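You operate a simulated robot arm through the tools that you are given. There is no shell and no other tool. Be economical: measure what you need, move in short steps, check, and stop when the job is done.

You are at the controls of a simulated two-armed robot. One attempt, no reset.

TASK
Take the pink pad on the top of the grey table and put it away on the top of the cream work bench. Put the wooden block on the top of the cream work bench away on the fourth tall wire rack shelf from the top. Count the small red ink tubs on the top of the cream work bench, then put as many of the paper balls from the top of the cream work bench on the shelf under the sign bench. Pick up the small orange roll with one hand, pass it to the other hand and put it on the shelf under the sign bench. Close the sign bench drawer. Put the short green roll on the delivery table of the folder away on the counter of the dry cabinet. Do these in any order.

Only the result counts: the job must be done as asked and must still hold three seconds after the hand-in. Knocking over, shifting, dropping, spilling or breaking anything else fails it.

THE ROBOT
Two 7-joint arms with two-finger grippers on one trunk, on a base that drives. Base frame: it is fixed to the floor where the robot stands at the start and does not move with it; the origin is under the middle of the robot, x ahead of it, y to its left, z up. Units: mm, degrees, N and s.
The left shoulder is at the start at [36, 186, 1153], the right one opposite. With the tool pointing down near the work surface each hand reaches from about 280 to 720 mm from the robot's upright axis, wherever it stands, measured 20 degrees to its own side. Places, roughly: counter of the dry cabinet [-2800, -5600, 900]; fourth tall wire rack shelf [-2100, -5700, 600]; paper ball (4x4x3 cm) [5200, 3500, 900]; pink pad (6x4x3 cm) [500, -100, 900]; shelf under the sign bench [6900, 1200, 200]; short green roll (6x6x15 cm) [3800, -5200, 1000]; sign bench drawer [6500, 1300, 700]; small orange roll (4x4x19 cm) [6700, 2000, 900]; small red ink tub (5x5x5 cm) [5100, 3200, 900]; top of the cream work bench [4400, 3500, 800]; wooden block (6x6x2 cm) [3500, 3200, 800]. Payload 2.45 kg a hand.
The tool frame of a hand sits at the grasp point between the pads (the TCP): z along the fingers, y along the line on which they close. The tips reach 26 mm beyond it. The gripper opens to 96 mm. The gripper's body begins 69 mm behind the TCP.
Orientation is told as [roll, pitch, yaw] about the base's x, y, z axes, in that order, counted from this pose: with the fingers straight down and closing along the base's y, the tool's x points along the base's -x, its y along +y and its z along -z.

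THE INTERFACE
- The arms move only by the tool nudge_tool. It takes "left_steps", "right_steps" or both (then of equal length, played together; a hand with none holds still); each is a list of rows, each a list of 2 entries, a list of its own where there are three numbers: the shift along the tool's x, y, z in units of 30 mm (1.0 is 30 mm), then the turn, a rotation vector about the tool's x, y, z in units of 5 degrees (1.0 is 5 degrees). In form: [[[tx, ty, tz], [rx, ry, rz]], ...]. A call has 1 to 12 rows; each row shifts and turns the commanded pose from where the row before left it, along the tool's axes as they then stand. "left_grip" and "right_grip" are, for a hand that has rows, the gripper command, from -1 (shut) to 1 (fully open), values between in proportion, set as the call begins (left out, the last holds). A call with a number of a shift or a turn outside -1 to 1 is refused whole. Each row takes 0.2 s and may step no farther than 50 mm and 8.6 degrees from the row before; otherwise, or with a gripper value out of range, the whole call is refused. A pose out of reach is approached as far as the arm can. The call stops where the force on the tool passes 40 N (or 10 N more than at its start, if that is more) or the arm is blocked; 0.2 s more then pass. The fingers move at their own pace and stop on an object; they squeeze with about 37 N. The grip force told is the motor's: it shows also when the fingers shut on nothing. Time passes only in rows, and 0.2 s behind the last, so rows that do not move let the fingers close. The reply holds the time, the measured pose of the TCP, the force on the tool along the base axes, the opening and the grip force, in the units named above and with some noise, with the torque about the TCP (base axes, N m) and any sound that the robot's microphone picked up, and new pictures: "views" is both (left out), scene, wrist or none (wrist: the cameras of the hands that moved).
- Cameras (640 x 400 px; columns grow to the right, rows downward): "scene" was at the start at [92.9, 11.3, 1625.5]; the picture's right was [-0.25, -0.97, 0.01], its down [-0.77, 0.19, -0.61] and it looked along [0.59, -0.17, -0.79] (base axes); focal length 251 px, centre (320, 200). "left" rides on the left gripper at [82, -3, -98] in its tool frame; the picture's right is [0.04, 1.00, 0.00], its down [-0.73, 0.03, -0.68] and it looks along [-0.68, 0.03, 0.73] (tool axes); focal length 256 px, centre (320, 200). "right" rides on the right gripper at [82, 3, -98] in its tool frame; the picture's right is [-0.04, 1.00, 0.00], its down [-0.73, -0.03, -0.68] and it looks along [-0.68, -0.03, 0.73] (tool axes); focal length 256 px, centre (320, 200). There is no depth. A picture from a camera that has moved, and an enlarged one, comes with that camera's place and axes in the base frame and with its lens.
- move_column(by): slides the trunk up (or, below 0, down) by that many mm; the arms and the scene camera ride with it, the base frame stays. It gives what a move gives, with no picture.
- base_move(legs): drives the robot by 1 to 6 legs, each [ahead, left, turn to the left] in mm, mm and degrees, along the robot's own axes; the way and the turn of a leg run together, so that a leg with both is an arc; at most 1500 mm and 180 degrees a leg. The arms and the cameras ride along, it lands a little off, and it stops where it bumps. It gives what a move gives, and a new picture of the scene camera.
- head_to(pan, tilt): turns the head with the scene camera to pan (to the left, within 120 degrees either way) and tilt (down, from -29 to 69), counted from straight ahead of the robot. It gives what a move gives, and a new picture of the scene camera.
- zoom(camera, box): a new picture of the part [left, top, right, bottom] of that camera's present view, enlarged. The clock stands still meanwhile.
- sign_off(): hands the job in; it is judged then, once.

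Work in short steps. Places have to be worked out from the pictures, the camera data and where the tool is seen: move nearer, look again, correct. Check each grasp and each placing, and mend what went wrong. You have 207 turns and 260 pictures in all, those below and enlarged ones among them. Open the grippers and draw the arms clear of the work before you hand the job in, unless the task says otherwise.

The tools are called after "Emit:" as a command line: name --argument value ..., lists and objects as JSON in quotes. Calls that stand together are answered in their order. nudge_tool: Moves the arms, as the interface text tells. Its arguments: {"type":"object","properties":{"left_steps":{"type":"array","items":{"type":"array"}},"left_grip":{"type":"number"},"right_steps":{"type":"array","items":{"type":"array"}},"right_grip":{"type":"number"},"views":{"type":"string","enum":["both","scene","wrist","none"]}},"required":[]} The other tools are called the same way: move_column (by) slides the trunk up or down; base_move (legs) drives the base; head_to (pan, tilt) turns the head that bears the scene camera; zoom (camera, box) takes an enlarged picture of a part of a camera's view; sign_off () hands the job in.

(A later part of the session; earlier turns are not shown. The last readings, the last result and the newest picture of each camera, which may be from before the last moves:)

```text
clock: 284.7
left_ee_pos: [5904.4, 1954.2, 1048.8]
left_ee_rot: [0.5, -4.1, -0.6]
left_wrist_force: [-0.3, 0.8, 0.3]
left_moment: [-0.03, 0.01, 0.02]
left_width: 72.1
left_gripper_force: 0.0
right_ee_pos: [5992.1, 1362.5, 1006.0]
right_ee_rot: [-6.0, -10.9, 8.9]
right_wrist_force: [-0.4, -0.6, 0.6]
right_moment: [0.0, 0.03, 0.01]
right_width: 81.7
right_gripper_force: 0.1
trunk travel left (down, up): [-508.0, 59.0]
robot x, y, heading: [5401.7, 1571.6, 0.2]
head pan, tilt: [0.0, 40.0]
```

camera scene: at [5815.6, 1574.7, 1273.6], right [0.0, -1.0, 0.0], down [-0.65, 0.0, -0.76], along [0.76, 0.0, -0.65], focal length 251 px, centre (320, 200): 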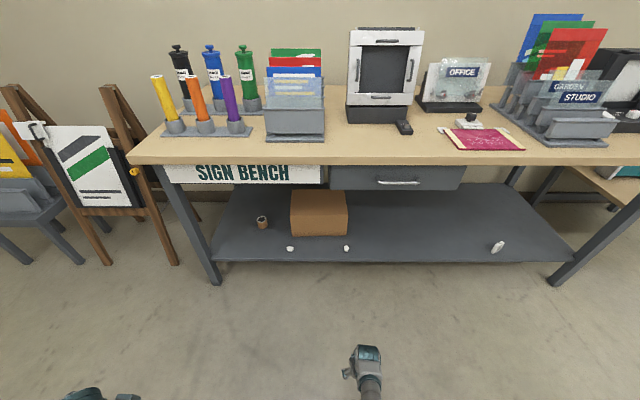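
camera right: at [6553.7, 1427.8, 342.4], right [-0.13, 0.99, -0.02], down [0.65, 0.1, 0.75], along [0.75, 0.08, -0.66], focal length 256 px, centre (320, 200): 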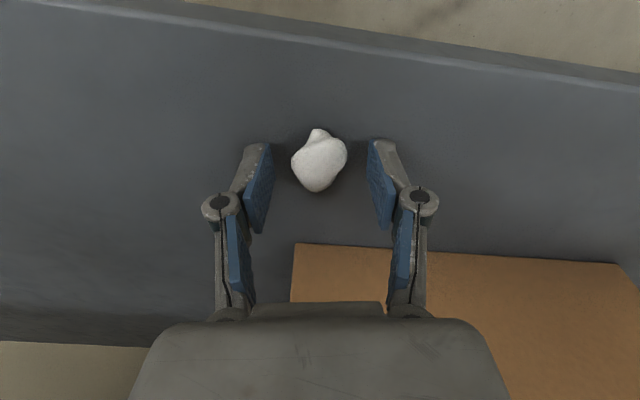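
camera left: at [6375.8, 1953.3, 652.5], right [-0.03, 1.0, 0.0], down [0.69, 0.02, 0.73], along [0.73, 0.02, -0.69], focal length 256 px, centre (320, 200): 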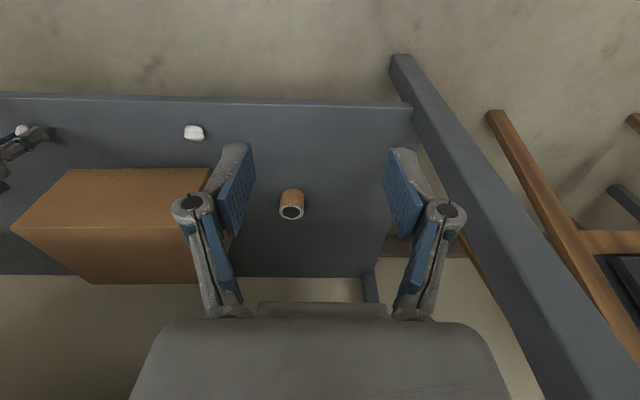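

Good retraction. I'll raise the column the last 59 mm, turn 20° right so the left shoulder leads, and drive so the left hand is just short of the roll.

Emit:
move_column --by 59

Emit:
base_move --legs '[[0, 0, -20], [250, 447, 0], [170, 0, 0]]'

Emit:
zoom --camera "left" --box '[0, 0, 640, 400]'

```text
clock: 285.7
left_ee_pos: [5905.7, 1955.5, 1105.5]
left_ee_rot: [0.5, -4.1, -0.6]
left_wrist_force: [0.3, 0.2, -0.2]
left_moment: [-0.01, -0.01, 0.0]
left_width: 72.1
left_gripper_force: 0.1
right_ee_pos: [5994.1, 1362.3, 1063.4]
right_ee_rot: [-6.1, -11.0, 8.9]
right_wrist_force: [-0.4, 0.0, 0.9]
right_moment: [-0.02, -0.01, 0.02]
right_width: 81.4
right_gripper_force: 0.0
trunk travel left (down, up): [-567.0, 0.0]
robot x, y, heading: [5399.1, 1571.9, 0.3]
head pan, tilt: [0.0, 40.0]
```

```text
clock: 290.8
left_ee_pos: [6546.9, 2038.9, 1108.6]
left_ee_rot: [0.6, -4.2, -20.6]
left_wrist_force: [0.3, -1.0, -0.6]
left_moment: [0.05, -0.01, 0.01]
left_width: 72.0
left_gripper_force: 0.1
right_ee_pos: [6431.1, 1452.9, 1064.4]
right_ee_rot: [-5.8, -11.1, -11.1]
right_wrist_force: [-0.7, -1.4, -0.4]
right_moment: [0.04, 0.01, 0.01]
right_width: 81.6
right_gripper_force: 0.0
trunk travel left (down, up): [-567.0, 0.0]
robot x, y, heading: [5949.7, 1855.1, -19.9]
head pan, tilt: [0.0, 40.0]
camera scene: at [6011.3, 1826.5, 1883.9], right [-0.34, -0.94, 0.0], down [-0.6, 0.22, -0.77], along [0.72, -0.26, -0.64], focal length 251 px, centre (320, 200)
```

scene: 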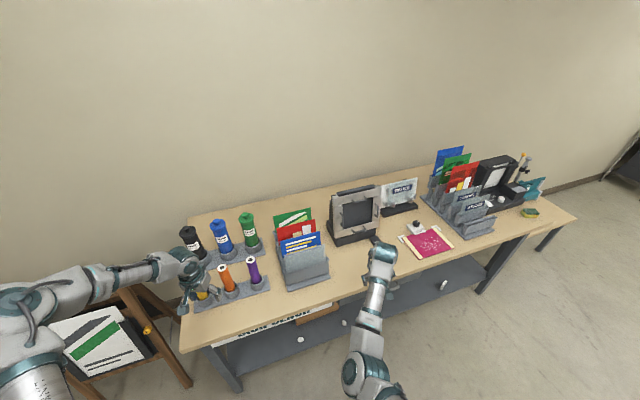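

```text
1.00 times, centred on (320, 200) of left (not enlarged: the box is as wide or as high as the picture)
camera zoom: at [6462.5, 2066.1, 1201.0], right [0.31, 0.95, 0.01], down [0.65, -0.22, 0.73], along [0.7, -0.22, -0.68], focal length 256 px, centre (320, 200)
```

zoom: 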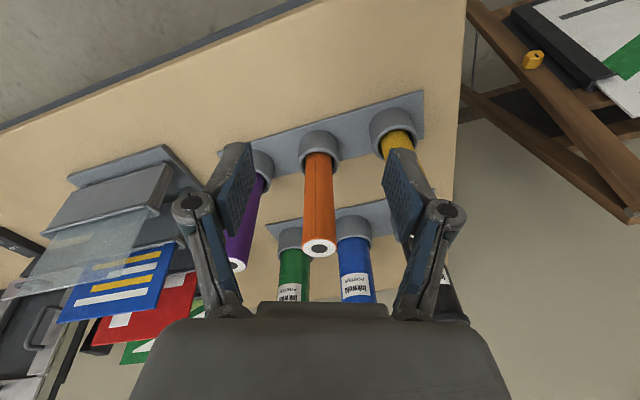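

The orange roll stands at about [6665, 2001] with its top near z 1066, straight ahead of the left hand by 124 mm. I'll drive 120 mm ahead.

Emit:
base_move --legs '[[120, 3, 0]]'

Emit:
zoom --camera "left" --box '[0, 0, 640, 400]'

```text
clock: 292.1
left_ee_pos: [6659.1, 2005.5, 1111.2]
left_ee_rot: [0.6, -4.5, -20.5]
left_wrist_force: [0.2, -0.2, -0.8]
left_moment: [0.01, 0.03, 0.0]
left_width: 71.9
left_gripper_force: 0.1
right_ee_pos: [6541.1, 1418.2, 1067.0]
right_ee_rot: [-6.0, -11.3, -10.8]
right_wrist_force: [0.4, 0.4, -1.4]
right_moment: [0.02, 0.03, 0.02]
right_width: 81.6
right_gripper_force: 0.0
trunk travel left (down, up): [-567.0, 0.0]
robot x, y, heading: [6066.9, 1815.3, -19.8]
head pan, tilt: [0.0, 40.0]
camera scene: at [6122.0, 1793.6, 1884.0], right [-0.34, -0.94, 0.0], down [-0.6, 0.22, -0.77], along [0.72, -0.26, -0.64], focal length 251 px, centre (320, 200)
```

scene: 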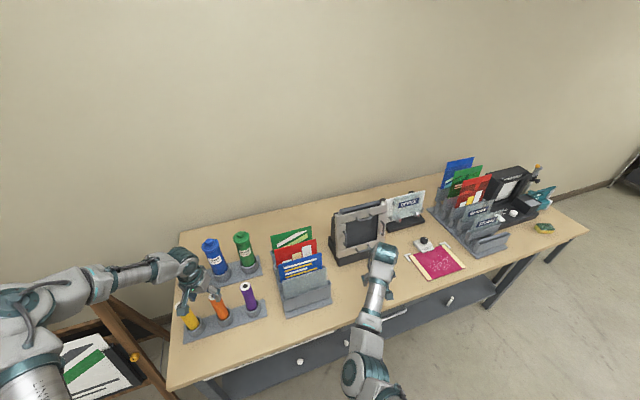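

```text
1.00 times, centred on (320, 200) of left (not enlarged: the box is as wide or as high as the picture)
camera zoom: at [6571.9, 2033.0, 1201.8], right [0.31, 0.95, 0.01], down [0.64, -0.22, 0.73], along [0.7, -0.22, -0.68], focal length 256 px, centre (320, 200)
```

zoom: 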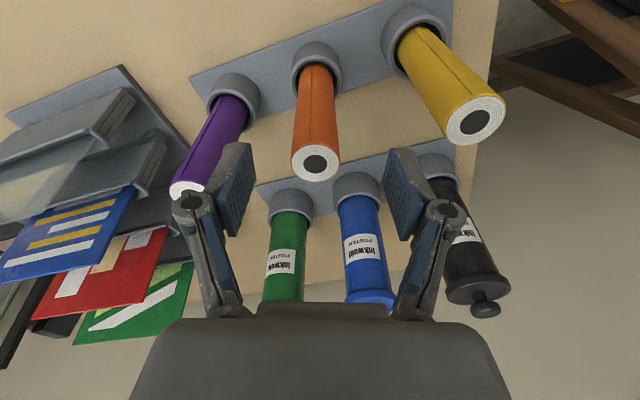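

I'm about 15 mm short. I'll nudge the hand forward and descend by arm and column to about z 1033.

Emit:
nudge_tool --left_steps '[[[-0.5, 0, 0], [0, 0, 0]], [[0, 0, 0], [0, 0, 0]]]' --views "none"

Emit:
move_column --by -75

Emit:
zoom --camera "left" --box '[0, 0, 640, 400]'

```text
clock: 292.7
left_ee_pos: [6670.2, 1999.4, 1112.5]
left_ee_rot: [0.5, -4.4, -20.4]
left_wrist_force: [0.1, 0.5, -0.8]
left_moment: [-0.03, 0.02, 0.01]
left_width: 71.8
left_gripper_force: 0.0
right_ee_pos: [6541.0, 1416.7, 1067.4]
right_ee_rot: [-5.9, -11.3, -10.9]
right_wrist_force: [-0.8, -1.2, 1.4]
right_moment: [-0.05, -0.01, 0.05]
right_width: 81.4
right_gripper_force: 0.0
trunk travel left (down, up): [-567.0, 0.0]
robot x, y, heading: [6063.6, 1813.8, -19.6]
head pan, tilt: [0.0, 40.0]
```

```text
clock: 293.8
left_ee_pos: [6673.9, 1999.6, 1037.4]
left_ee_rot: [0.7, -4.4, -20.5]
left_wrist_force: [0.5, -0.2, -0.4]
left_moment: [0.03, -0.02, 0.0]
left_width: 72.1
left_gripper_force: 0.0
right_ee_pos: [6543.4, 1417.1, 991.6]
right_ee_rot: [-6.1, -11.3, -10.9]
right_wrist_force: [0.0, 0.7, -0.5]
right_moment: [-0.01, -0.01, -0.02]
right_width: 81.8
right_gripper_force: 0.0
trunk travel left (down, up): [-492.0, 75.0]
robot x, y, heading: [6062.0, 1813.4, -19.6]
head pan, tilt: [0.0, 40.0]
```

```text
1.00 times, centred on (320, 200) of left (not enlarged: the box is as wide or as high as the picture)
camera zoom: at [6587.9, 2026.3, 1127.9], right [0.31, 0.95, 0.01], down [0.64, -0.22, 0.73], along [0.7, -0.22, -0.68], focal length 256 px, centre (320, 200)
```

zoom: 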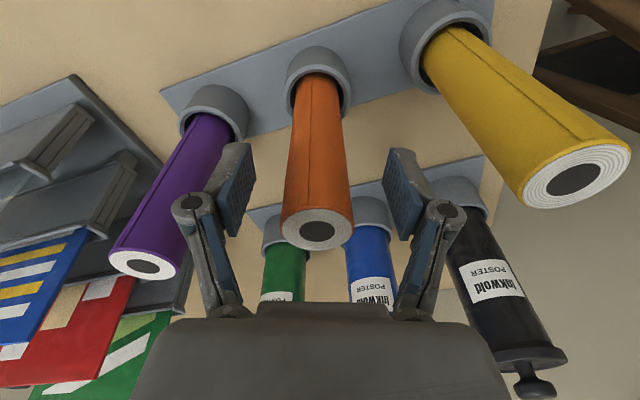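

The roll is centred between the fingers, so I'll close.

Emit:
nudge_tool --left_steps '[[[0, 0, 0], [0, 0, 0]], [[0, 0, 0], [0, 0, 0]], [[0, 0, 0], [0, 0, 0]], [[0, 0, 0], [0, 0, 0]]]' --left_grip -1 --views "wrist"

Emit:
move_column --by 75

```text
clock: 294.8
left_ee_pos: [6674.1, 1999.5, 1037.6]
left_ee_rot: [0.6, -4.3, -20.5]
left_wrist_force: [-1.7, -1.2, 6.3]
left_moment: [-0.2, -0.07, -0.03]
left_width: 36.0
left_gripper_force: 37.3
right_ee_pos: [6541.8, 1417.1, 991.1]
right_ee_rot: [-6.0, -11.2, -10.8]
right_wrist_force: [0.9, 0.0, 0.6]
right_moment: [-0.03, 0.02, -0.02]
right_width: 81.6
right_gripper_force: 0.1
trunk travel left (down, up): [-492.0, 75.0]
robot x, y, heading: [6063.0, 1814.0, -19.6]
head pan, tilt: [0.0, 40.0]
camera left: at [6587.8, 2027.0, 1127.8], right [0.31, 0.95, 0.01], down [0.64, -0.22, 0.73], along [0.7, -0.22, -0.68], focal length 256 px, centre (320, 200)
```

left: 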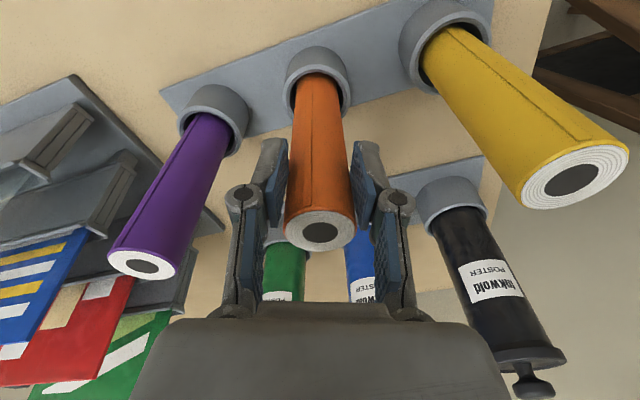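

```text
clock: 295.9
left_ee_pos: [6674.9, 2000.9, 1109.2]
left_ee_rot: [0.5, -4.2, -20.5]
left_wrist_force: [-0.3, -0.2, -0.4]
left_moment: [-0.03, -0.01, -0.03]
left_width: 35.6
left_gripper_force: 37.1
right_ee_pos: [6542.9, 1417.0, 1067.0]
right_ee_rot: [-5.9, -11.1, -10.9]
right_wrist_force: [0.1, -0.9, -0.1]
right_moment: [-0.01, 0.0, -0.01]
right_width: 81.6
right_gripper_force: 0.1
trunk travel left (down, up): [-567.0, 0.0]
robot x, y, heading: [6065.7, 1811.8, -19.4]
head pan, tilt: [0.0, 40.0]
```

Lifted 72 mm, with the roll's bottom now about z 948. I'll lift the hand a bit more and check it's clear of its cup before backing off.

Emit:
nudge_tool --left_steps '[[[0, 0, -0.7], [0, 0, 0]], [[0, 0, -0.7], [0, 0, 0]], [[0, 0, 0], [0, 0, 0]]]' --views "wrist"

```text
clock: 296.7
left_ee_pos: [6671.2, 2000.5, 1154.1]
left_ee_rot: [0.6, -4.3, -20.5]
left_wrist_force: [0.6, 0.4, -1.4]
left_moment: [0.0, 0.03, -0.02]
left_width: 35.6
left_gripper_force: 37.1
right_ee_pos: [6543.7, 1418.1, 1067.1]
right_ee_rot: [-5.9, -11.1, -11.0]
right_wrist_force: [0.1, -0.3, 0.0]
right_moment: [0.02, 0.01, -0.02]
right_width: 81.5
right_gripper_force: 0.1
trunk travel left (down, up): [-567.0, 0.0]
robot x, y, heading: [6063.2, 1817.1, -19.7]
head pan, tilt: [0.0, 40.0]
camera left: at [6585.9, 2027.9, 1244.1], right [0.31, 0.95, 0.01], down [0.65, -0.22, 0.73], along [0.7, -0.22, -0.68], focal length 256 px, centre (320, 200)
```

left: 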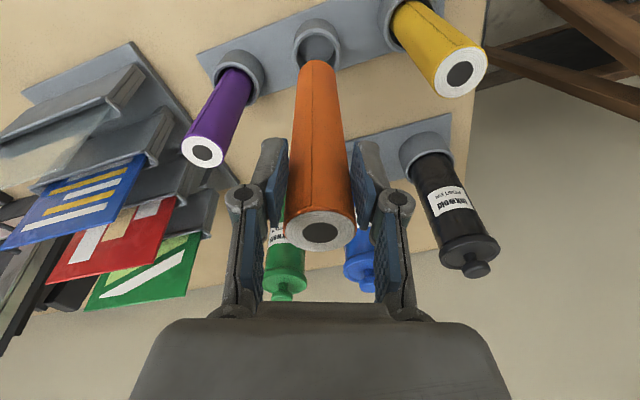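

The roll is free of its cup. I'll back away to open floor and square up for the handover.

Emit:
base_move --legs '[[-600, 0, 0], [0, 0, 20]]'

Emit:
nudge_tool --left_steps '[[[0, -0.8, 0], [0, 0, 0]], [[0, -0.8, 0], [0, 0, 0]], [[0, -0.8, 0], [0, 0, 0]], [[0, -0.8, 0], [0, 0, 0]], [[0, -0.8, 0], [0, 0, 0]], [[0, -0.8, 0], [0, 0, 0]]]' --right_steps '[[[0, 0.2, 0], [0, -1, 0]], [[0, 0.2, 0], [0, -1, 0]], [[0, 0.2, 0], [0, -1, 0]], [[0, 0.2, 0], [0, -1, 0]], [[0, 0.2, 0], [0, -1, 0]], [[0, 0.2, 0], [0, -1, 0]]]' --right_grip 1 --views "none"

```text
clock: 301.1
left_ee_pos: [6012.8, 2393.9, 1153.6]
left_ee_rot: [0.8, -4.4, -0.4]
left_wrist_force: [-0.3, -0.1, -1.2]
left_moment: [0.01, 0.02, -0.02]
left_width: 35.4
left_gripper_force: 37.4
right_ee_pos: [6090.8, 1803.0, 1064.4]
right_ee_rot: [-5.8, -11.2, 9.0]
right_wrist_force: [-0.2, 0.2, -0.7]
right_moment: [0.0, 0.0, 0.0]
right_width: 81.6
right_gripper_force: 0.0
trunk travel left (down, up): [-567.0, 0.0]
robot x, y, heading: [5501.7, 2017.0, 0.4]
head pan, tilt: [0.0, 40.0]
camera scene: at [5576.4, 2011.0, 1883.6], right [0.0, -1.0, 0.0], down [-0.65, 0.0, -0.76], along [0.76, 0.0, -0.65], focal length 251 px, centre (320, 200)
```

scene: 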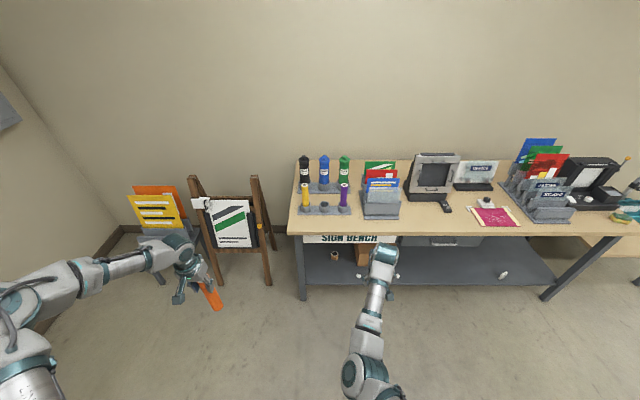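

```text
clock: 302.6
left_ee_pos: [6006.6, 2255.0, 1152.1]
left_ee_rot: [0.6, -4.5, -0.5]
left_wrist_force: [0.1, 0.2, -0.2]
left_moment: [-0.01, 0.04, 0.02]
left_width: 35.5
left_gripper_force: 36.7
right_ee_pos: [6086.7, 1825.5, 1067.1]
right_ee_rot: [-10.3, -41.1, 13.7]
right_wrist_force: [-1.0, 0.3, 0.3]
right_moment: [0.01, 0.04, -0.01]
right_width: 96.1
right_gripper_force: 0.2
trunk travel left (down, up): [-567.0, 0.0]
robot x, y, heading: [5500.7, 2018.6, 0.3]
head pan, tilt: [0.0, 40.0]
```

The left hand is in front with the roll hanging at about [6006, 2255]. I'll turn the right hand so its fingers point forward-left and mostly horizontal, to take the roll's lower part.

Emit:
nudge_tool --right_steps '[[[0, 0, 0], [-0.96, -0.56, -0.51]], [[0, 0, 0], [-0.96, -0.56, -0.51]], [[0, 0, 0], [-0.96, -0.56, -0.51]], [[0, 0, 0], [-0.96, -0.56, -0.51]], [[0, 0, 0], [-0.96, -0.56, -0.51]], [[0, 0, 0], [-0.96, -0.56, -0.51]], [[0, 0, 0], [-0.96, -0.56, -0.51]], [[0, 0, 0], [-0.96, -0.56, -0.51]], [[0, 0, 0], [-0.96, -0.56, -0.51]]]' --views "scene"

```text
clock: 304.6
left_ee_pos: [6006.6, 2252.2, 1153.4]
left_ee_rot: [0.7, -4.5, -0.4]
left_wrist_force: [-0.1, 0.2, -1.7]
left_moment: [0.03, 0.03, 0.0]
left_width: 35.2
left_gripper_force: 37.0
right_ee_pos: [6082.8, 1826.6, 1062.6]
right_ee_rot: [-10.0, -40.5, 13.9]
right_wrist_force: [0.6, 0.0, 0.1]
right_moment: [0.01, 0.0, 0.05]
right_width: 95.7
right_gripper_force: 0.1
right hand out of reach, approached as far as the arm can: row 1, 2, 3, 4, 5, 6, 7, 8, 9
trunk travel left (down, up): [-567.0, 0.0]
robot x, y, heading: [5505.9, 2015.7, 0.1]
head pan, tilt: [0.0, 40.0]
camera scene: at [5575.1, 2016.7, 1883.6], right [0.0, -1.0, 0.0], down [-0.65, 0.0, -0.76], along [0.76, 0.0, -0.65], focal length 251 px, centre (320, 200)
```

scene: 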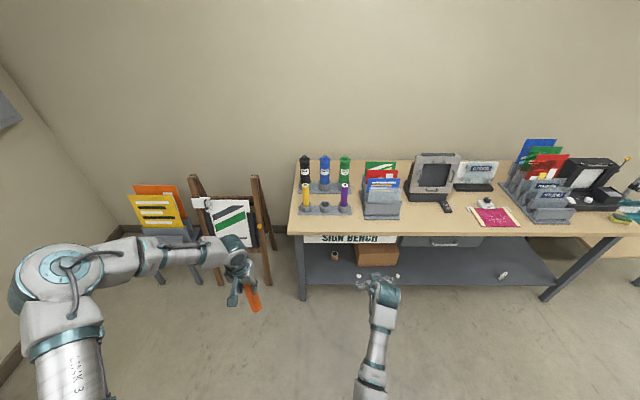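

The right wrist can't take that attitude. Instead I'll lay the roll horizontal, pointing to the robot's right, by rolling the left hand along its forearm. The right hand then takes it from above with yaw near 90°.

Emit:
nudge_tool --left_steps '[[[0, 0, 0], [1, 0, 0]], [[0, 0, 0], [1, 0, 0]], [[0, 0, 0], [1, 0, 0]], [[0, 0, 0], [1, 0, 0]], [[0, 0, 0], [1, 0, 0]], [[0, 0, 0], [1, 0, 0]], [[0, 0, 0], [1, 0, 0]], [[0, 0, 0], [1, 0, 0]], [[0, 0, 0], [1, 0, 0]], [[0, 0, 0], [1, 0, 0]], [[0, 0, 0], [1, 0, 0]], [[0, 0, 0], [1, 0, 0]]]' --right_steps '[[[0.3, 0, 0], [0, 1, 0]], [[0.3, 0, 0], [0, 1, 0]], [[0.3, 0, 0], [0, 1, 0]], [[0.3, 0, 0], [0, 1, 0]], [[0.3, 0, 0], [0, 1, 0]], [[0.3, 0, 0], [0, 1, 0]], [[0, 0, 0], [0, 0, -1]], [[0, 0, 0], [0, 0, -1]], [[0, 0, 0], [0, 0, -1]], [[0, 0, 0], [0, 0, -1]], [[0, 0, 0], [0, 0, -1]], [[0, 0, 0], [0, 0, -1]]]' --views "scene"

```text
clock: 307.1
left_ee_pos: [5949.8, 2261.9, 1209.2]
left_ee_rot: [-59.2, -4.7, -0.6]
left_wrist_force: [0.9, 0.1, -0.6]
left_moment: [0.11, 0.02, 0.03]
left_width: 35.1
left_gripper_force: 37.0
left hand out of reach, approached as far as the arm can: row 10, 11, 12
right_ee_pos: [6036.6, 1812.6, 1037.4]
right_ee_rot: [-12.4, -5.3, 38.3]
right_wrist_force: [-1.2, -0.2, 0.8]
right_moment: [-0.02, -0.01, -0.01]
right_width: 95.7
right_gripper_force: 0.1
trunk travel left (down, up): [-567.0, 0.0]
robot x, y, heading: [5504.5, 2013.3, 0.3]
head pan, tilt: [0.0, 40.0]
camera scene: at [5572.9, 2020.7, 1883.7], right [0.0, -1.0, 0.0], down [-0.64, -0.01, -0.76], along [0.76, 0.0, -0.64], focal length 251 px, centre (320, 200)
```

scene: 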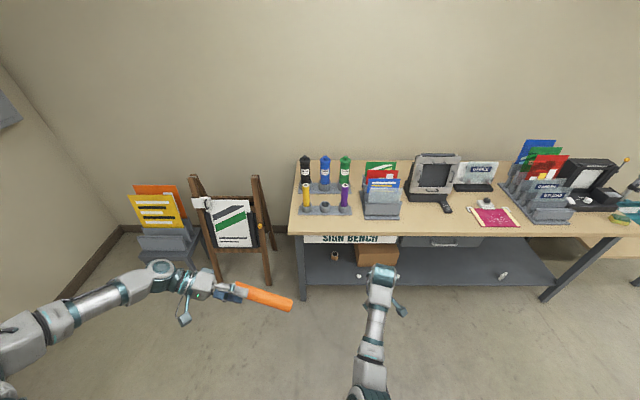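

It works well: the roll now points right, 30° below horizontal. I'll finish rolling the left hand and keep turning the right one.

Emit:
nudge_tool --left_steps '[[[-0.4, 0, 0], [1, 0, 0]], [[-0.4, 0, 0], [1, 0, 0]], [[-0.4, 0, 0], [1, 0, 0]], [[-0.4, 0, 0], [1, 0, 0]], [[-0.4, 0, 0], [1, 0, 0]], [[0, 0, 0], [1, 0, 0]], [[0, 0, 0], [0, 0, 0]], [[0, 0, 0], [0, 0, 0]], [[0, 0, 0], [0, 0, 0]], [[0, 0, 0], [0, 0, 0]]]' --right_steps '[[[0, 0, -0.3], [0, 0, -1]], [[0, 0, -0.3], [0, 0, -1]], [[0, 0, -0.3], [0, 0, -1]], [[0, 0, -0.3], [0, 0, -1]], [[0, 0, -0.3], [0, 0, -1]], [[0, 0, -0.3], [0, 0, -1]], [[0, 0, 0], [0, 0, -1]], [[0, 0, 0], [0, 0, -1]], [[0, 0, 0], [0, 0, -1]], [[0, 0, 0], [0, 0, -1]]]' --views "scene"

```text
clock: 309.4
left_ee_pos: [5873.5, 2281.1, 1280.4]
left_ee_rot: [-72.8, -4.6, -0.2]
left_wrist_force: [-0.2, -0.9, -0.3]
left_moment: [0.14, -0.02, 0.01]
left_width: 35.5
left_gripper_force: 36.8
left hand out of reach, approached as far as the arm can: row 1, 2, 3, 4, 5, 6
right_ee_pos: [6025.2, 1820.1, 1091.2]
right_ee_rot: [-12.3, 5.5, 87.1]
right_wrist_force: [0.3, -0.8, 0.3]
right_moment: [-0.02, -0.04, 0.01]
right_width: 96.1
right_gripper_force: 0.0
trunk travel left (down, up): [-567.0, 0.0]
robot x, y, heading: [5504.8, 2013.0, 0.1]
head pan, tilt: [0.0, 40.0]
camera scene: at [5573.7, 2018.8, 1883.6], right [0.0, -1.0, 0.0], down [-0.65, -0.01, -0.76], along [0.76, 0.0, -0.65], focal length 251 px, centre (320, 200)
```

scene: 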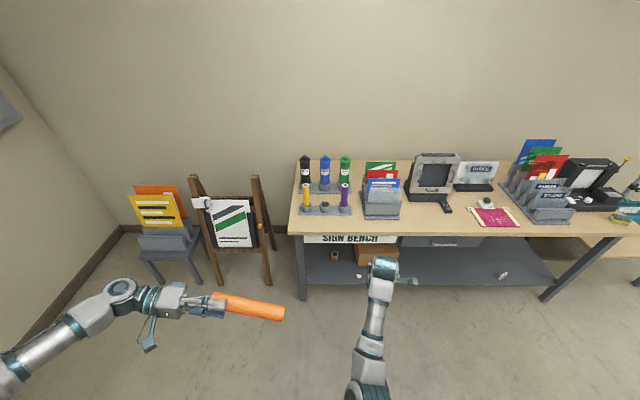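

The left hand rose towards the body. I'll bring it down and forward again with the roll nearly horizontal.

Emit:
nudge_tool --left_steps '[[[-0.5, 0.8, 0.3], [0, 0, 0]], [[-0.5, 0.8, 0.3], [0, 0, 0]], [[-0.5, 0.8, 0.3], [0, 0, 0]], [[-0.5, 0.8, 0.3], [0, 0, 0]], [[-0.5, 0.8, 0.3], [0, 0, 0]], [[-0.5, 0.8, 0.3], [0, 0, 0]], [[-0.5, 0, 0], [0, 0, 0]], [[-0.5, 0, 0], [0, 0, 0]]]' --views "scene"

```text
clock: 311.1
left_ee_pos: [5857.7, 2298.6, 1224.1]
left_ee_rot: [-72.4, -4.7, -0.2]
left_wrist_force: [1.0, 0.5, -1.1]
left_moment: [0.05, 0.02, 0.02]
left_width: 35.4
left_gripper_force: 36.7
left hand out of reach, approached as far as the arm can: row 1, 2, 3, 4, 5, 6, 7, 8
right_ee_pos: [6028.5, 1819.4, 1091.4]
right_ee_rot: [-12.6, 5.5, 87.1]
right_wrist_force: [0.2, 0.6, -0.4]
right_moment: [0.0, 0.02, -0.02]
right_width: 95.9
right_gripper_force: 0.1
trunk travel left (down, up): [-567.0, 0.0]
robot x, y, heading: [5502.1, 2012.4, 0.4]
head pan, tilt: [0.0, 40.0]
camera scene: at [5573.7, 2019.1, 1883.6], right [0.0, -1.0, 0.0], down [-0.65, -0.01, -0.76], along [0.76, 0.0, -0.65], focal length 251 px, centre (320, 200)
```

scene: 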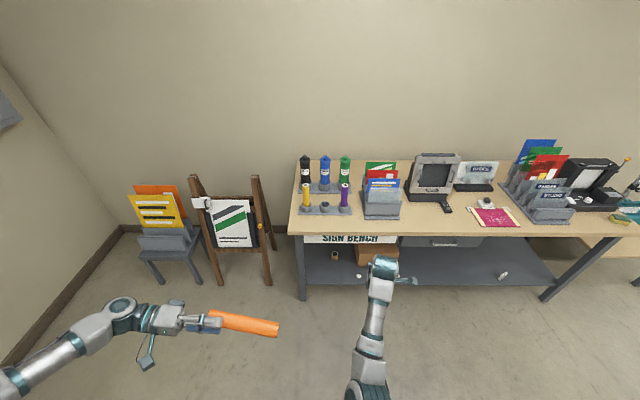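

Tilt of the roll in that plane doesn't hurt the right hand's grip, so I'll go back to about 55° where the left arm reaches further forward.

Emit:
nudge_tool --left_steps '[[[-0.5, 0, 0], [-1, 0, 0]], [[-0.5, 0, 0], [-1, 0, 0]], [[-0.7, 0, 0], [-1, 0, 0]], [[-0.7, 0, 0], [-1, 0, 0]], [[-0.7, 0, 0], [0, 0, 0]], [[-0.7, 0, 0], [0, 0, 0]], [[-0.7, 0, 0], [0, 0, 0]], [[-0.7, 0, 0], [0, 0, 0]]]' --views "none"

```text
clock: 312.9
left_ee_pos: [6014.4, 2297.2, 1237.6]
left_ee_rot: [-52.8, -4.6, -0.2]
left_wrist_force: [-0.2, -0.2, -1.2]
left_moment: [0.09, 0.02, -0.05]
left_width: 35.5
left_gripper_force: 36.6
right_ee_pos: [6029.4, 1819.8, 1092.9]
right_ee_rot: [-12.4, 5.5, 87.2]
right_wrist_force: [-0.2, 0.1, 0.6]
right_moment: [-0.01, 0.01, -0.01]
right_width: 96.3
right_gripper_force: 0.0
trunk travel left (down, up): [-567.0, 0.0]
robot x, y, heading: [5502.2, 2016.2, 0.1]
head pan, tilt: [0.0, 40.0]
```

Now I'll tilt the right hand's fingers towards the left to cross the roll squarely, lifting a little.

Emit:
nudge_tool --right_steps '[[[0, 0, -0.4], [-0.3, -1, 0]], [[0, 0, -0.4], [-0.3, -1, 0]], [[0, 0, -0.4], [-0.3, -1, 0]], [[0, 0, -0.4], [-0.3, -1, 0]], [[0, 0, -0.4], [-0.3, -1, 0]], [[0, 0, -0.4], [-0.3, -1, 0]], [[0, 0, 0], [-0.3, -1, 0]], [[0, 0, 0], [-0.3, -1, 0]]]' --views "none"

```text
clock: 314.8
left_ee_pos: [6012.3, 2298.3, 1238.3]
left_ee_rot: [-52.8, -4.6, -0.2]
left_wrist_force: [-0.3, -0.1, -0.9]
left_moment: [0.08, 0.01, -0.02]
left_width: 35.3
left_gripper_force: 37.2
right_ee_pos: [6078.9, 1821.5, 1101.3]
right_ee_rot: [-1.0, -35.7, 92.8]
right_wrist_force: [-0.1, -0.4, -0.4]
right_moment: [0.0, 0.0, 0.03]
right_width: 96.0
right_gripper_force: 0.1
right hand out of reach, approached as far as the arm can: row 2, 3, 4, 5, 6
trunk travel left (down, up): [-567.0, 0.0]
robot x, y, heading: [5504.5, 2015.6, 0.3]
head pan, tilt: [0.0, 40.0]
```

The right hand has the right attitude now. I'll bring it up and left to a point 80 mm short of the roll.

Emit:
nudge_tool --right_steps '[[[-1, 0.11, 0.1], [0, 0, 0]], [[-1, 0.11, 0.1], [0, 0, 0]], [[-1, 0.11, 0.1], [0, 0, 0]], [[-1, 0.11, 0.1], [0, 0, 0]], [[-1, 0.11, 0.25], [0, 0, 0]], [[-1, 0.11, 0.25], [0, 0, 0]], [[-1, 0.11, 0.3], [0, 0, 0]], [[-1, 0.11, 0.3], [0, 0, 0]], [[-1, 0.11, 0.3], [0, 0, 0]], [[-1, 0.11, 0.3], [0, 0, 0]], [[-1, 0.11, 0.3], [0, 0, 0]], [[-0.9, 0.11, 0.3], [0, 0, 0]]]' --right_grip 1 --views "both"

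```text
clock: 317.4
left_ee_pos: [6012.4, 2298.7, 1237.9]
left_ee_rot: [-52.9, -4.8, -0.2]
left_wrist_force: [0.1, -0.1, -1.9]
left_moment: [0.06, 0.03, 0.03]
left_width: 35.0
left_gripper_force: 37.1
right_ee_pos: [6164.0, 2070.3, 1225.8]
right_ee_rot: [-0.9, -35.6, 92.5]
right_wrist_force: [-0.2, 0.3, 0.7]
right_moment: [-0.03, -0.02, -0.02]
right_width: 95.9
right_gripper_force: 0.1
right hand out of reach, approached as far as the arm can: row 1, 2, 3, 4, 5, 6, 7, 8, 9, 10, 11, 12
trunk travel left (down, up): [-567.0, 0.0]
robot x, y, heading: [5503.7, 2014.8, 0.1]
head pan, tilt: [0.0, 40.0]
camera scene: at [5576.2, 2020.6, 1883.6], right [0.0, -1.0, 0.0], down [-0.65, -0.01, -0.76], along [0.76, 0.0, -0.65], focal length 251 px, centre (320, 200)
camera right: at [6165.4, 1946.3, 1258.0], right [-1.0, 0.0, 0.01], down [0.01, 0.2, 0.98], along [-0.01, 0.98, -0.2], focal length 256 px, centre (320, 200)
```

scene: 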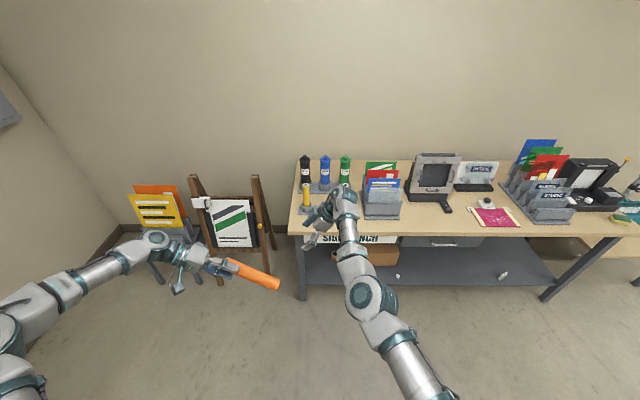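
right: 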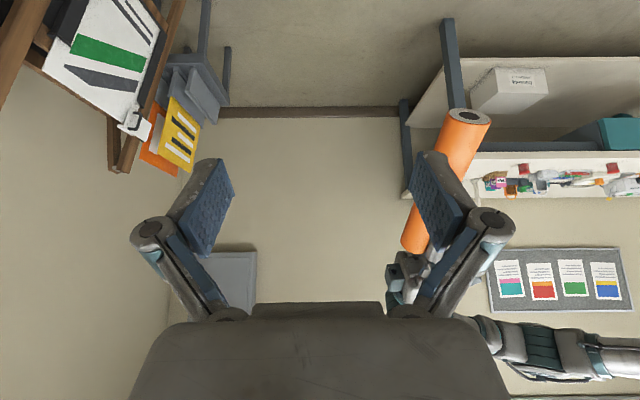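

The right hand can reach leftward only further forward. So I'll move the left hand forward about 145 mm to line the roll up with the right fingers.

Emit:
nudge_tool --left_steps '[[[-0.8, 0, 0], [0, 0, 0]], [[-0.8, 0, 0], [0, 0, 0]], [[-0.8, 0, 0], [0, 0, 0]], [[-0.8, 0, 0], [0, 0, 0]], [[-0.8, 0, 0], [0, 0, 0]], [[-0.8, 0, 0], [0, 0, 0]]]' --views "none"

Emit:
zoom --camera "right" --box '[0, 0, 640, 400]'

```text
clock: 318.8
left_ee_pos: [6069.9, 2291.2, 1303.6]
left_ee_rot: [-52.6, -4.6, -0.1]
left_wrist_force: [0.4, 0.6, -0.7]
left_moment: [0.08, 0.05, -0.03]
left_width: 35.0
left_gripper_force: 36.9
left hand out of reach, approached as far as the arm can: row 1, 2, 3, 4, 5, 6
right_ee_pos: [6163.9, 2068.1, 1226.0]
right_ee_rot: [-1.1, -35.7, 92.7]
right_wrist_force: [0.4, 0.5, -1.5]
right_moment: [0.02, 0.0, -0.01]
right_width: 95.8
right_gripper_force: 0.0
trunk travel left (down, up): [-567.0, 0.0]
robot x, y, heading: [5503.6, 2015.3, 0.3]
head pan, tilt: [0.0, 40.0]
```

```text
1.00 times, centred on (320, 200) of right (not enlarged: the box is as wide or as high as the picture)
camera zoom: at [6165.8, 1945.0, 1257.9], right [-1.0, 0.0, 0.01], down [0.01, 0.2, 0.98], along [-0.01, 0.98, -0.2], focal length 256 px, centre (320, 200)
```

zoom: 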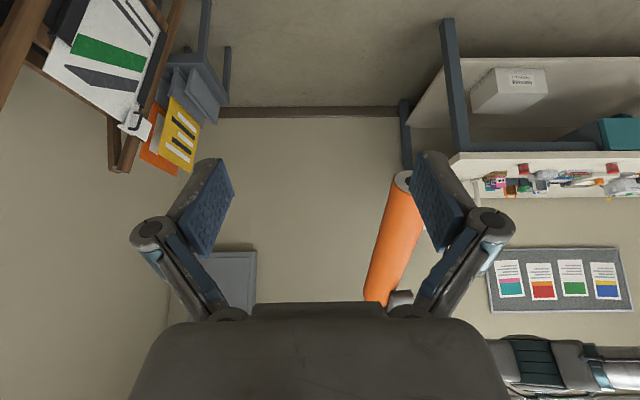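

I need about 85 mm more in x. Tilting the roll a bit steeper should let the left hand come further forward.

Emit:
nudge_tool --left_steps '[[[-0.8, 0, 0.2], [-1, 0, 0]], [[-0.8, 0, 0.2], [-1, 0, 0]], [[-0.8, 0, 0.2], [-1, 0, 0]], [[-0.6, 0, 0.2], [0, 0, 0]], [[-0.6, 0, 0], [0, 0, 0]]]' --views "none"

Emit:
nudge_tool --right_steps '[[[0, 0.5, 0], [0, 0, 0]], [[0, 0.5, 0], [0, 0, 0]]]' --views "wrist"

```text
clock: 319.9
left_ee_pos: [6136.4, 2280.1, 1297.0]
left_ee_rot: [-37.9, -4.6, 0.0]
left_wrist_force: [0.5, -0.3, -1.2]
left_moment: [0.04, -0.01, 0.02]
left_width: 35.0
left_gripper_force: 36.4
left hand out of reach, approached as far as the arm can: row 3, 4, 5
right_ee_pos: [6165.1, 2070.5, 1226.0]
right_ee_rot: [-1.0, -35.5, 92.7]
right_wrist_force: [0.0, 1.0, 0.6]
right_moment: [0.01, 0.01, 0.02]
right_width: 95.9
right_gripper_force: 0.0
trunk travel left (down, up): [-567.0, 0.0]
robot x, y, heading: [5501.3, 2016.1, 0.3]
head pan, tilt: [0.0, 40.0]
```

```text
clock: 320.6
left_ee_pos: [6135.7, 2275.5, 1298.0]
left_ee_rot: [-37.8, -4.7, -0.2]
left_wrist_force: [1.1, -0.3, -1.1]
left_moment: [0.06, 0.04, 0.02]
left_width: 35.1
left_gripper_force: 36.7
right_ee_pos: [6164.0, 2066.8, 1226.4]
right_ee_rot: [-0.9, -35.7, 92.6]
right_wrist_force: [0.3, 0.1, 0.3]
right_moment: [0.0, 0.01, -0.02]
right_width: 96.0
right_gripper_force: 0.0
right hand out of reach, approached as far as the arm can: row 1, 2
trunk travel left (down, up): [-567.0, 0.0]
robot x, y, heading: [5503.4, 2013.6, 0.3]
head pan, tilt: [0.0, 40.0]
camera right: at [6166.0, 1943.8, 1257.7], right [-1.0, 0.0, 0.01], down [0.01, 0.2, 0.98], along [-0.01, 0.98, -0.2], focal length 256 px, centre (320, 200)
```

right: 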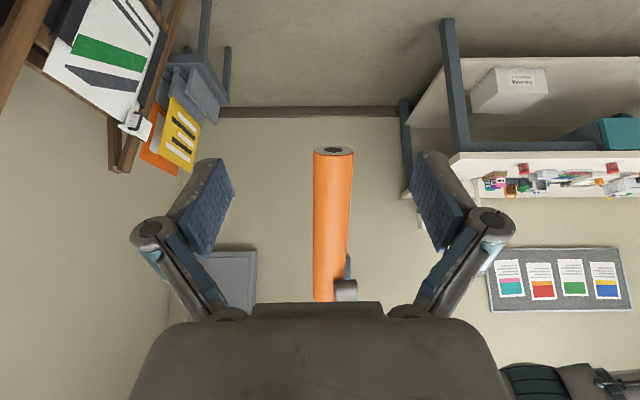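

The roll is now nicely between the right fingers in x. I'll carry it with the left hand 130 mm towards the right hand, into its grasp.

Emit:
nudge_tool --left_steps '[[[-0.07, -0.6, 0.41], [0, 0, 0]], [[-0.07, -0.6, 0.41], [0, 0, 0]], [[-0.07, -0.6, 0.41], [0, 0, 0]], [[-0.07, -0.6, 0.41], [0, 0, 0]], [[-0.07, -0.6, 0.41], [0, 0, 0]], [[-0.07, -0.6, 0.41], [0, 0, 0]]]' --views "none"

Emit:
zoom --camera "right" --box '[0, 0, 640, 400]'

```text
clock: 321.9
left_ee_pos: [6108.7, 2160.2, 1311.9]
left_ee_rot: [-37.7, -4.7, 0.0]
left_wrist_force: [4.3, 7.1, -1.9]
left_moment: [0.73, -0.37, 0.39]
left_width: 33.6
left_gripper_force: 37.1
left hand out of reach, approached as far as the arm can: row 1, 2, 3, 4, 5, 6
right_ee_pos: [6164.6, 2066.6, 1226.2]
right_ee_rot: [-0.8, -35.6, 92.6]
right_wrist_force: [-4.3, -7.2, 0.3]
right_moment: [0.0, 0.04, 0.43]
right_width: 96.0
right_gripper_force: 0.1
trunk travel left (down, up): [-567.0, 0.0]
robot x, y, heading: [5505.1, 2015.9, 0.4]
head pan, tilt: [0.0, 40.0]
```

```text
1.00 times, centred on (320, 200) of right (not enlarged: the box is as wide or as high as the picture)
camera zoom: at [6165.8, 1944.0, 1257.8], right [-1.0, 0.0, 0.01], down [0.01, 0.2, 0.98], along [-0.01, 0.98, -0.2], focal length 256 px, centre (320, 200)
```

zoom: 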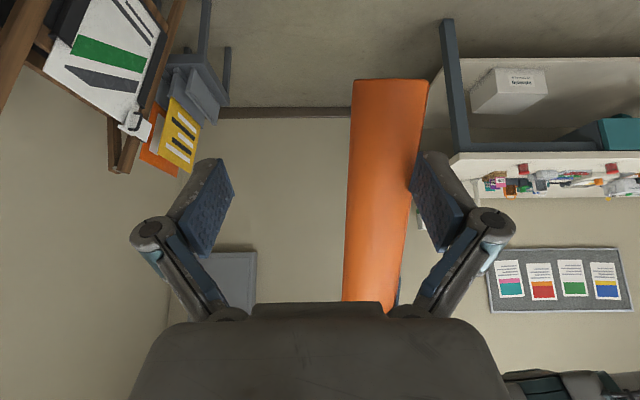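

The roll is in the gap but leans on one finger. I'll move the left hand forward and slightly further along the roll to centre it.

Emit:
nudge_tool --left_steps '[[[-0.5, 0, 0.2], [-0.5, 0, 0]], [[-0.5, 0, 0.2], [-0.5, 0, 0]], [[-0.5, 0, 0.2], [-0.5, 0, 0]], [[-0.5, 0, 0.2], [-0.5, 0, 0]]]' --views "none"

Emit:
zoom --camera "right" --box '[0, 0, 640, 400]'

```text
clock: 322.9
left_ee_pos: [6104.5, 2176.8, 1303.5]
left_ee_rot: [-27.8, -4.7, -0.2]
left_wrist_force: [-0.2, -0.8, -1.3]
left_moment: [0.03, 0.02, 0.0]
left_width: 33.2
left_gripper_force: 37.4
left hand out of reach, approached as far as the arm can: row 1, 2, 3, 4
right_ee_pos: [6165.9, 2070.0, 1226.2]
right_ee_rot: [-1.0, -35.7, 92.6]
right_wrist_force: [0.1, -0.7, 0.4]
right_moment: [-0.01, 0.0, 0.03]
right_width: 96.3
right_gripper_force: 0.0
trunk travel left (down, up): [-567.0, 0.0]
robot x, y, heading: [5504.2, 2015.2, 0.2]
head pan, tilt: [0.0, 40.0]
```

```text
1.00 times, centred on (320, 200) of right (not enlarged: the box is as wide or as high as the picture)
camera zoom: at [6166.0, 1945.3, 1257.8], right [-1.0, 0.0, 0.01], down [0.01, 0.2, 0.98], along [-0.01, 0.98, -0.2], focal length 256 px, centre (320, 200)
```

zoom: 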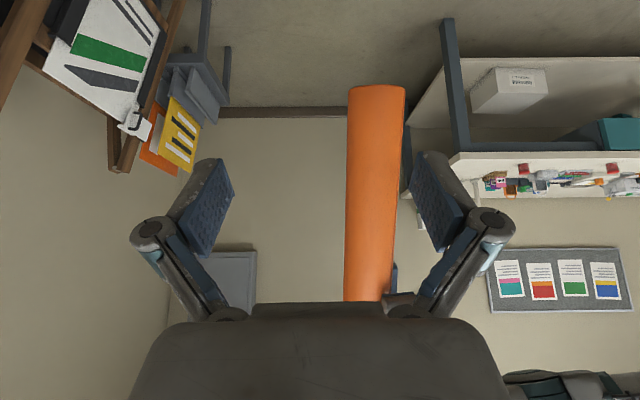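

The roll has moved out of the fingers' depth. I'll lower the right hand and try shifting it towards the roll's x from there.

Emit:
nudge_tool --right_steps '[[[0.53, 0, 0.24], [0, 0, 0]], [[0.53, 0, 0.24], [0, 0, 0]], [[0.53, 0, 0.24], [0, 0, 0]], [[0.53, 0, 0.24], [0, 0, 0]], [[0, 0.5, 0], [0, 0, 0]], [[0, 0.5, 0], [0, 0, 0]], [[0, 0.5, 0], [0, 0, 0]]]' --views "wrist"

```text
clock: 324.6
left_ee_pos: [6105.0, 2175.0, 1303.7]
left_ee_rot: [-27.8, -4.7, -0.1]
left_wrist_force: [0.6, 0.2, -0.1]
left_moment: [0.02, 0.02, -0.01]
left_width: 0.0
left_gripper_force: 28.4
right_ee_pos: [6159.0, 2033.3, 1166.4]
right_ee_rot: [-0.8, -35.7, 92.7]
right_wrist_force: [1.3, 0.0, 0.6]
right_moment: [-0.01, -0.01, -0.03]
right_width: 96.3
right_gripper_force: 0.0
right hand out of reach, approached as far as the arm can: row 5, 6, 7
trunk travel left (down, up): [-567.0, 0.0]
robot x, y, heading: [5503.3, 2015.9, 0.4]
head pan, tilt: [0.0, 40.0]
camera right: at [6160.9, 1910.1, 1197.5], right [-1.0, -0.01, 0.01], down [0.01, 0.2, 0.98], along [-0.01, 0.98, -0.2], focal length 256 px, centre (320, 200)
```

right: 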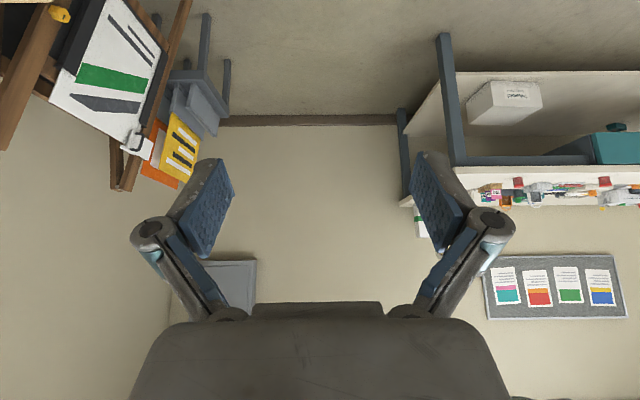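

The left gripper reads 0: the roll slipped out and must have fallen. I'll look for it on the floor.

Emit:
head_to --pan 10 --tilt 60

```text
clock: 325.4
left_ee_pos: [6105.8, 2176.7, 1303.7]
left_ee_rot: [-27.8, -4.6, -0.1]
left_wrist_force: [0.8, 0.1, 0.3]
left_moment: [0.0, 0.0, -0.01]
left_width: 0.2
left_gripper_force: 28.9
right_ee_pos: [6159.5, 2033.3, 1165.1]
right_ee_rot: [-0.9, -35.7, 92.7]
right_wrist_force: [0.3, -0.5, -0.4]
right_moment: [-0.01, 0.01, 0.0]
right_width: 95.9
right_gripper_force: 0.0
trunk travel left (down, up): [-567.0, 0.0]
robot x, y, heading: [5501.2, 2015.7, 0.1]
head pan, tilt: [10.0, 60.0]
camera scene: at [5557.9, 2028.6, 1856.9], right [0.18, -0.98, 0.0], down [-0.85, -0.15, -0.5], along [0.49, 0.09, -0.87], focal length 251 px, centre (320, 200)
```

scene: 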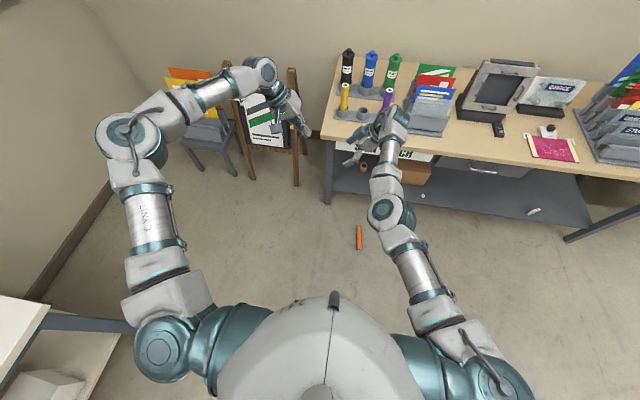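

The roll lies on the floor at about x 6220–6415, y 1857, along x. I'll pick it up with the right hand, so first I'll turn that hand back to pointing down.

Emit:
nudge_tool --right_steps '[[[0, -0.6, 0], [0.36, 0.31, 0.98]], [[0, -0.6, 0], [0.36, 0.31, 0.98]], [[0, -0.6, 0], [0.36, 0.31, 0.98]], [[0, 0, 0], [0.36, 0.31, 0.98]], [[0, 0, 0], [0.36, 0.31, 0.98]], [[0, 0, 0], [0.36, 0.31, 0.98]], [[0, 0, 0], [0.36, 0.31, 0.98]], [[0, 0, 0], [0.36, 0.31, 0.98]], [[0, 0, 0], [0.36, 0.31, 0.98]], [[0, 0, 0], [0.36, 0.31, 0.98]], [[0, 0, 0], [0.36, 0.31, 0.98]], [[0, 0, 0], [0.36, 0.31, 0.98]]]' --views "none"

Emit:
nudge_tool --right_steps '[[[0, -0.7, 0.2], [0.36, 0.31, 0.98]], [[0, -0.7, 0.2], [0.36, 0.31, 0.98]], [[0, -0.7, 0.2], [0.36, 0.31, 0.98]], [[0.2, -0.7, 0.3], [0.36, 0.31, 0.98]], [[0.4, -0.6, 0.6], [0, 0, 0]], [[0.4, -0.6, 0.6], [0, 0, 0]], [[0.4, -0.6, 0.6], [0, 0, 0]], [[0.4, -0.6, 0.6], [0, 0, 0]], [[0.4, -0.6, 0.6], [0, 0, 0]], [[0.4, -0.6, 0.6], [0, 0, 0]]]' --views "none"

```text
clock: 328.0
left_ee_pos: [6105.3, 2175.1, 1303.4]
left_ee_rot: [-27.9, -4.8, -0.2]
left_wrist_force: [-0.5, 0.1, -0.7]
left_moment: [0.03, -0.01, 0.03]
left_width: 0.0
left_gripper_force: 27.8
right_ee_pos: [6191.6, 2035.4, 1180.5]
right_ee_rot: [4.2, -12.9, 28.8]
right_wrist_force: [0.9, -0.1, 0.2]
right_moment: [0.03, 0.02, 0.03]
right_width: 96.1
right_gripper_force: 0.0
right hand out of reach, approached as far as the arm can: row 2, 3, 4, 6, 11, 12
trunk travel left (down, up): [-567.0, 0.0]
robot x, y, heading: [5505.0, 2016.1, 0.3]
head pan, tilt: [10.0, 60.0]
```

```text
clock: 330.2
left_ee_pos: [6105.3, 2174.8, 1303.3]
left_ee_rot: [-27.8, -4.7, 0.0]
left_wrist_force: [0.5, 0.0, -0.4]
left_moment: [0.01, 0.02, 0.03]
left_width: 0.1
left_gripper_force: 28.9
right_ee_pos: [6148.0, 1812.1, 1014.7]
right_ee_rot: [0.3, -5.9, 9.4]
right_wrist_force: [-0.1, -0.6, 0.7]
right_moment: [-0.02, 0.02, -0.03]
right_width: 95.9
right_gripper_force: 0.0
right hand out of reach, approached as far as the arm can: row 1, 2, 3, 4
trunk travel left (down, up): [-567.0, 0.0]
robot x, y, heading: [5505.5, 2014.1, 0.3]
head pan, tilt: [10.0, 60.0]
```

Right hand is vertical again. I'll lower it, then bring the column down.

Emit:
nudge_tool --right_steps '[[[0.5, 0, 0.9], [0, 0, 0]], [[0.5, 0, 0.9], [0, 0, 0]], [[0.5, 0, 0.9], [0, 0, 0]], [[0.5, 0, 0.9], [0, 0, 0]], [[0.5, 0, 0.9], [0, 0, 0]], [[0.5, 0, 0.9], [0, 0, 0]], [[0.5, 0, 0.9], [0, 0, 0]], [[0, 0, 0.9], [0, 0, 0]]]' --views "none"

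Emit:
move_column --by -400

Emit:
move_column --by -165

```text
clock: 332.0
left_ee_pos: [6104.5, 2174.1, 1302.9]
left_ee_rot: [-27.8, -4.7, -0.1]
left_wrist_force: [0.0, -0.2, 0.7]
left_moment: [0.02, 0.0, -0.02]
left_width: 0.0
left_gripper_force: 28.5
right_ee_pos: [6068.5, 1799.5, 788.2]
right_ee_rot: [0.3, -5.8, 9.4]
right_wrist_force: [-1.1, 0.0, 0.2]
right_moment: [0.0, 0.04, -0.05]
right_width: 95.9
right_gripper_force: 0.0
trunk travel left (down, up): [-567.0, 0.0]
robot x, y, heading: [5504.0, 2015.6, 0.2]
head pan, tilt: [10.0, 60.0]
```

```text
clock: 335.8
left_ee_pos: [6104.3, 2175.4, 903.2]
left_ee_rot: [-27.9, -4.7, -0.1]
left_wrist_force: [-0.5, 0.4, -0.1]
left_moment: [0.01, -0.01, 0.01]
left_width: 0.0
left_gripper_force: 28.3
right_ee_pos: [6066.9, 1800.0, 391.4]
right_ee_rot: [0.2, -6.1, 9.5]
right_wrist_force: [0.2, 0.3, -0.2]
right_moment: [-0.01, -0.04, 0.0]
right_width: 96.3
right_gripper_force: 0.0
trunk travel left (down, up): [-167.0, 400.0]
robot x, y, heading: [5501.3, 2012.6, 0.4]
head pan, tilt: [10.0, 60.0]
```

```text
clock: 337.7
left_ee_pos: [6103.7, 2175.5, 740.2]
left_ee_rot: [-27.8, -4.8, -0.2]
left_wrist_force: [0.4, 0.4, 0.6]
left_moment: [0.01, -0.01, -0.02]
left_width: 0.0
left_gripper_force: 28.8
right_ee_pos: [6067.3, 1800.7, 227.3]
right_ee_rot: [0.2, -6.0, 9.2]
right_wrist_force: [0.5, 0.0, 0.1]
right_moment: [0.04, 0.02, 0.01]
right_width: 96.0
right_gripper_force: 0.1
trunk travel left (down, up): [-2.0, 565.0]
robot x, y, heading: [5505.1, 2014.3, 0.4]
head pan, tilt: [10.0, 60.0]
```

The right hand is at z 227. I'll test descending towards the floor here, still short of the roll.

Emit:
nudge_tool --right_steps '[[[0, 0, 0.9], [0, 0, 0]], [[0, 0, 0.9], [0, 0, 0]], [[0, 0, 0.9], [0, 0, 0]], [[0, 0, 0.9], [0, 0, 0]], [[0, 0, 0.9], [0, 0, 0]]]' --views "wrist"

```text
clock: 338.9
left_ee_pos: [6104.1, 2176.1, 737.7]
left_ee_rot: [-27.8, -4.7, -0.2]
left_wrist_force: [-0.6, -0.4, -0.2]
left_moment: [-0.01, 0.0, 0.0]
left_width: 0.3
left_gripper_force: 28.9
right_ee_pos: [6073.5, 1803.8, 97.8]
right_ee_rot: [0.2, -5.7, 9.5]
right_wrist_force: [0.2, -0.9, 0.0]
right_moment: [-0.01, 0.03, 0.0]
right_width: 95.9
right_gripper_force: 0.1
right hand out of reach, approached as far as the arm can: row 5
trunk travel left (down, up): [-2.0, 565.0]
robot x, y, heading: [5505.6, 2011.9, 0.3]
head pan, tilt: [10.0, 60.0]
camera right: at [5983.0, 1792.2, 186.5], right [-0.12, 0.99, 0.01], down [0.66, 0.08, 0.75], along [0.74, 0.1, -0.66], focal length 256 px, centre (320, 200)
```

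right: 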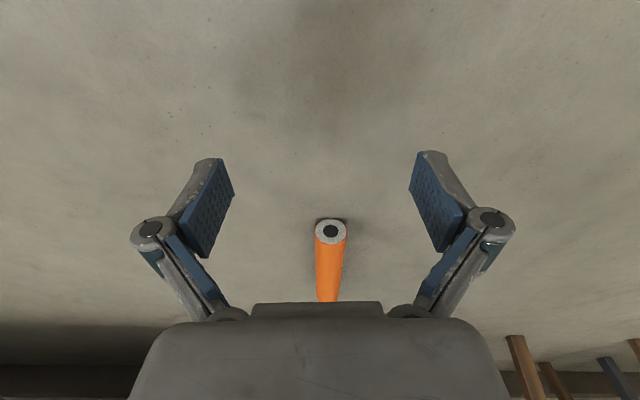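

The hand got to z 98 here. Closer to the base it should go lower, so I'll try back and down.

Emit:
nudge_tool --right_steps '[[[0.8, 0, 0.4], [0, 0, 0]], [[0.8, 0, 0.4], [0, 0, 0]], [[0.8, 0, 0.4], [0, 0, 0]], [[0.4, 0, 0.6], [0, 0, 0]], [[0, 0, 0.6], [0, 0, 0]]]' --views "none"

```text
clock: 340.1
left_ee_pos: [6104.2, 2174.7, 738.4]
left_ee_rot: [-27.7, -4.6, -0.1]
left_wrist_force: [1.1, 0.2, 0.1]
left_moment: [0.0, 0.03, 0.02]
left_width: 0.1
left_gripper_force: 28.8
right_ee_pos: [6001.5, 1792.4, 45.4]
right_ee_rot: [0.3, -5.7, 9.3]
right_wrist_force: [0.1, -0.3, -0.4]
right_moment: [0.02, -0.03, 0.0]
right_width: 96.1
right_gripper_force: 0.0
right hand out of reach, approached as far as the arm can: row 4, 5
trunk travel left (down, up): [-2.0, 565.0]
robot x, y, heading: [5505.5, 2016.3, 0.3]
head pan, tilt: [10.0, 60.0]
```

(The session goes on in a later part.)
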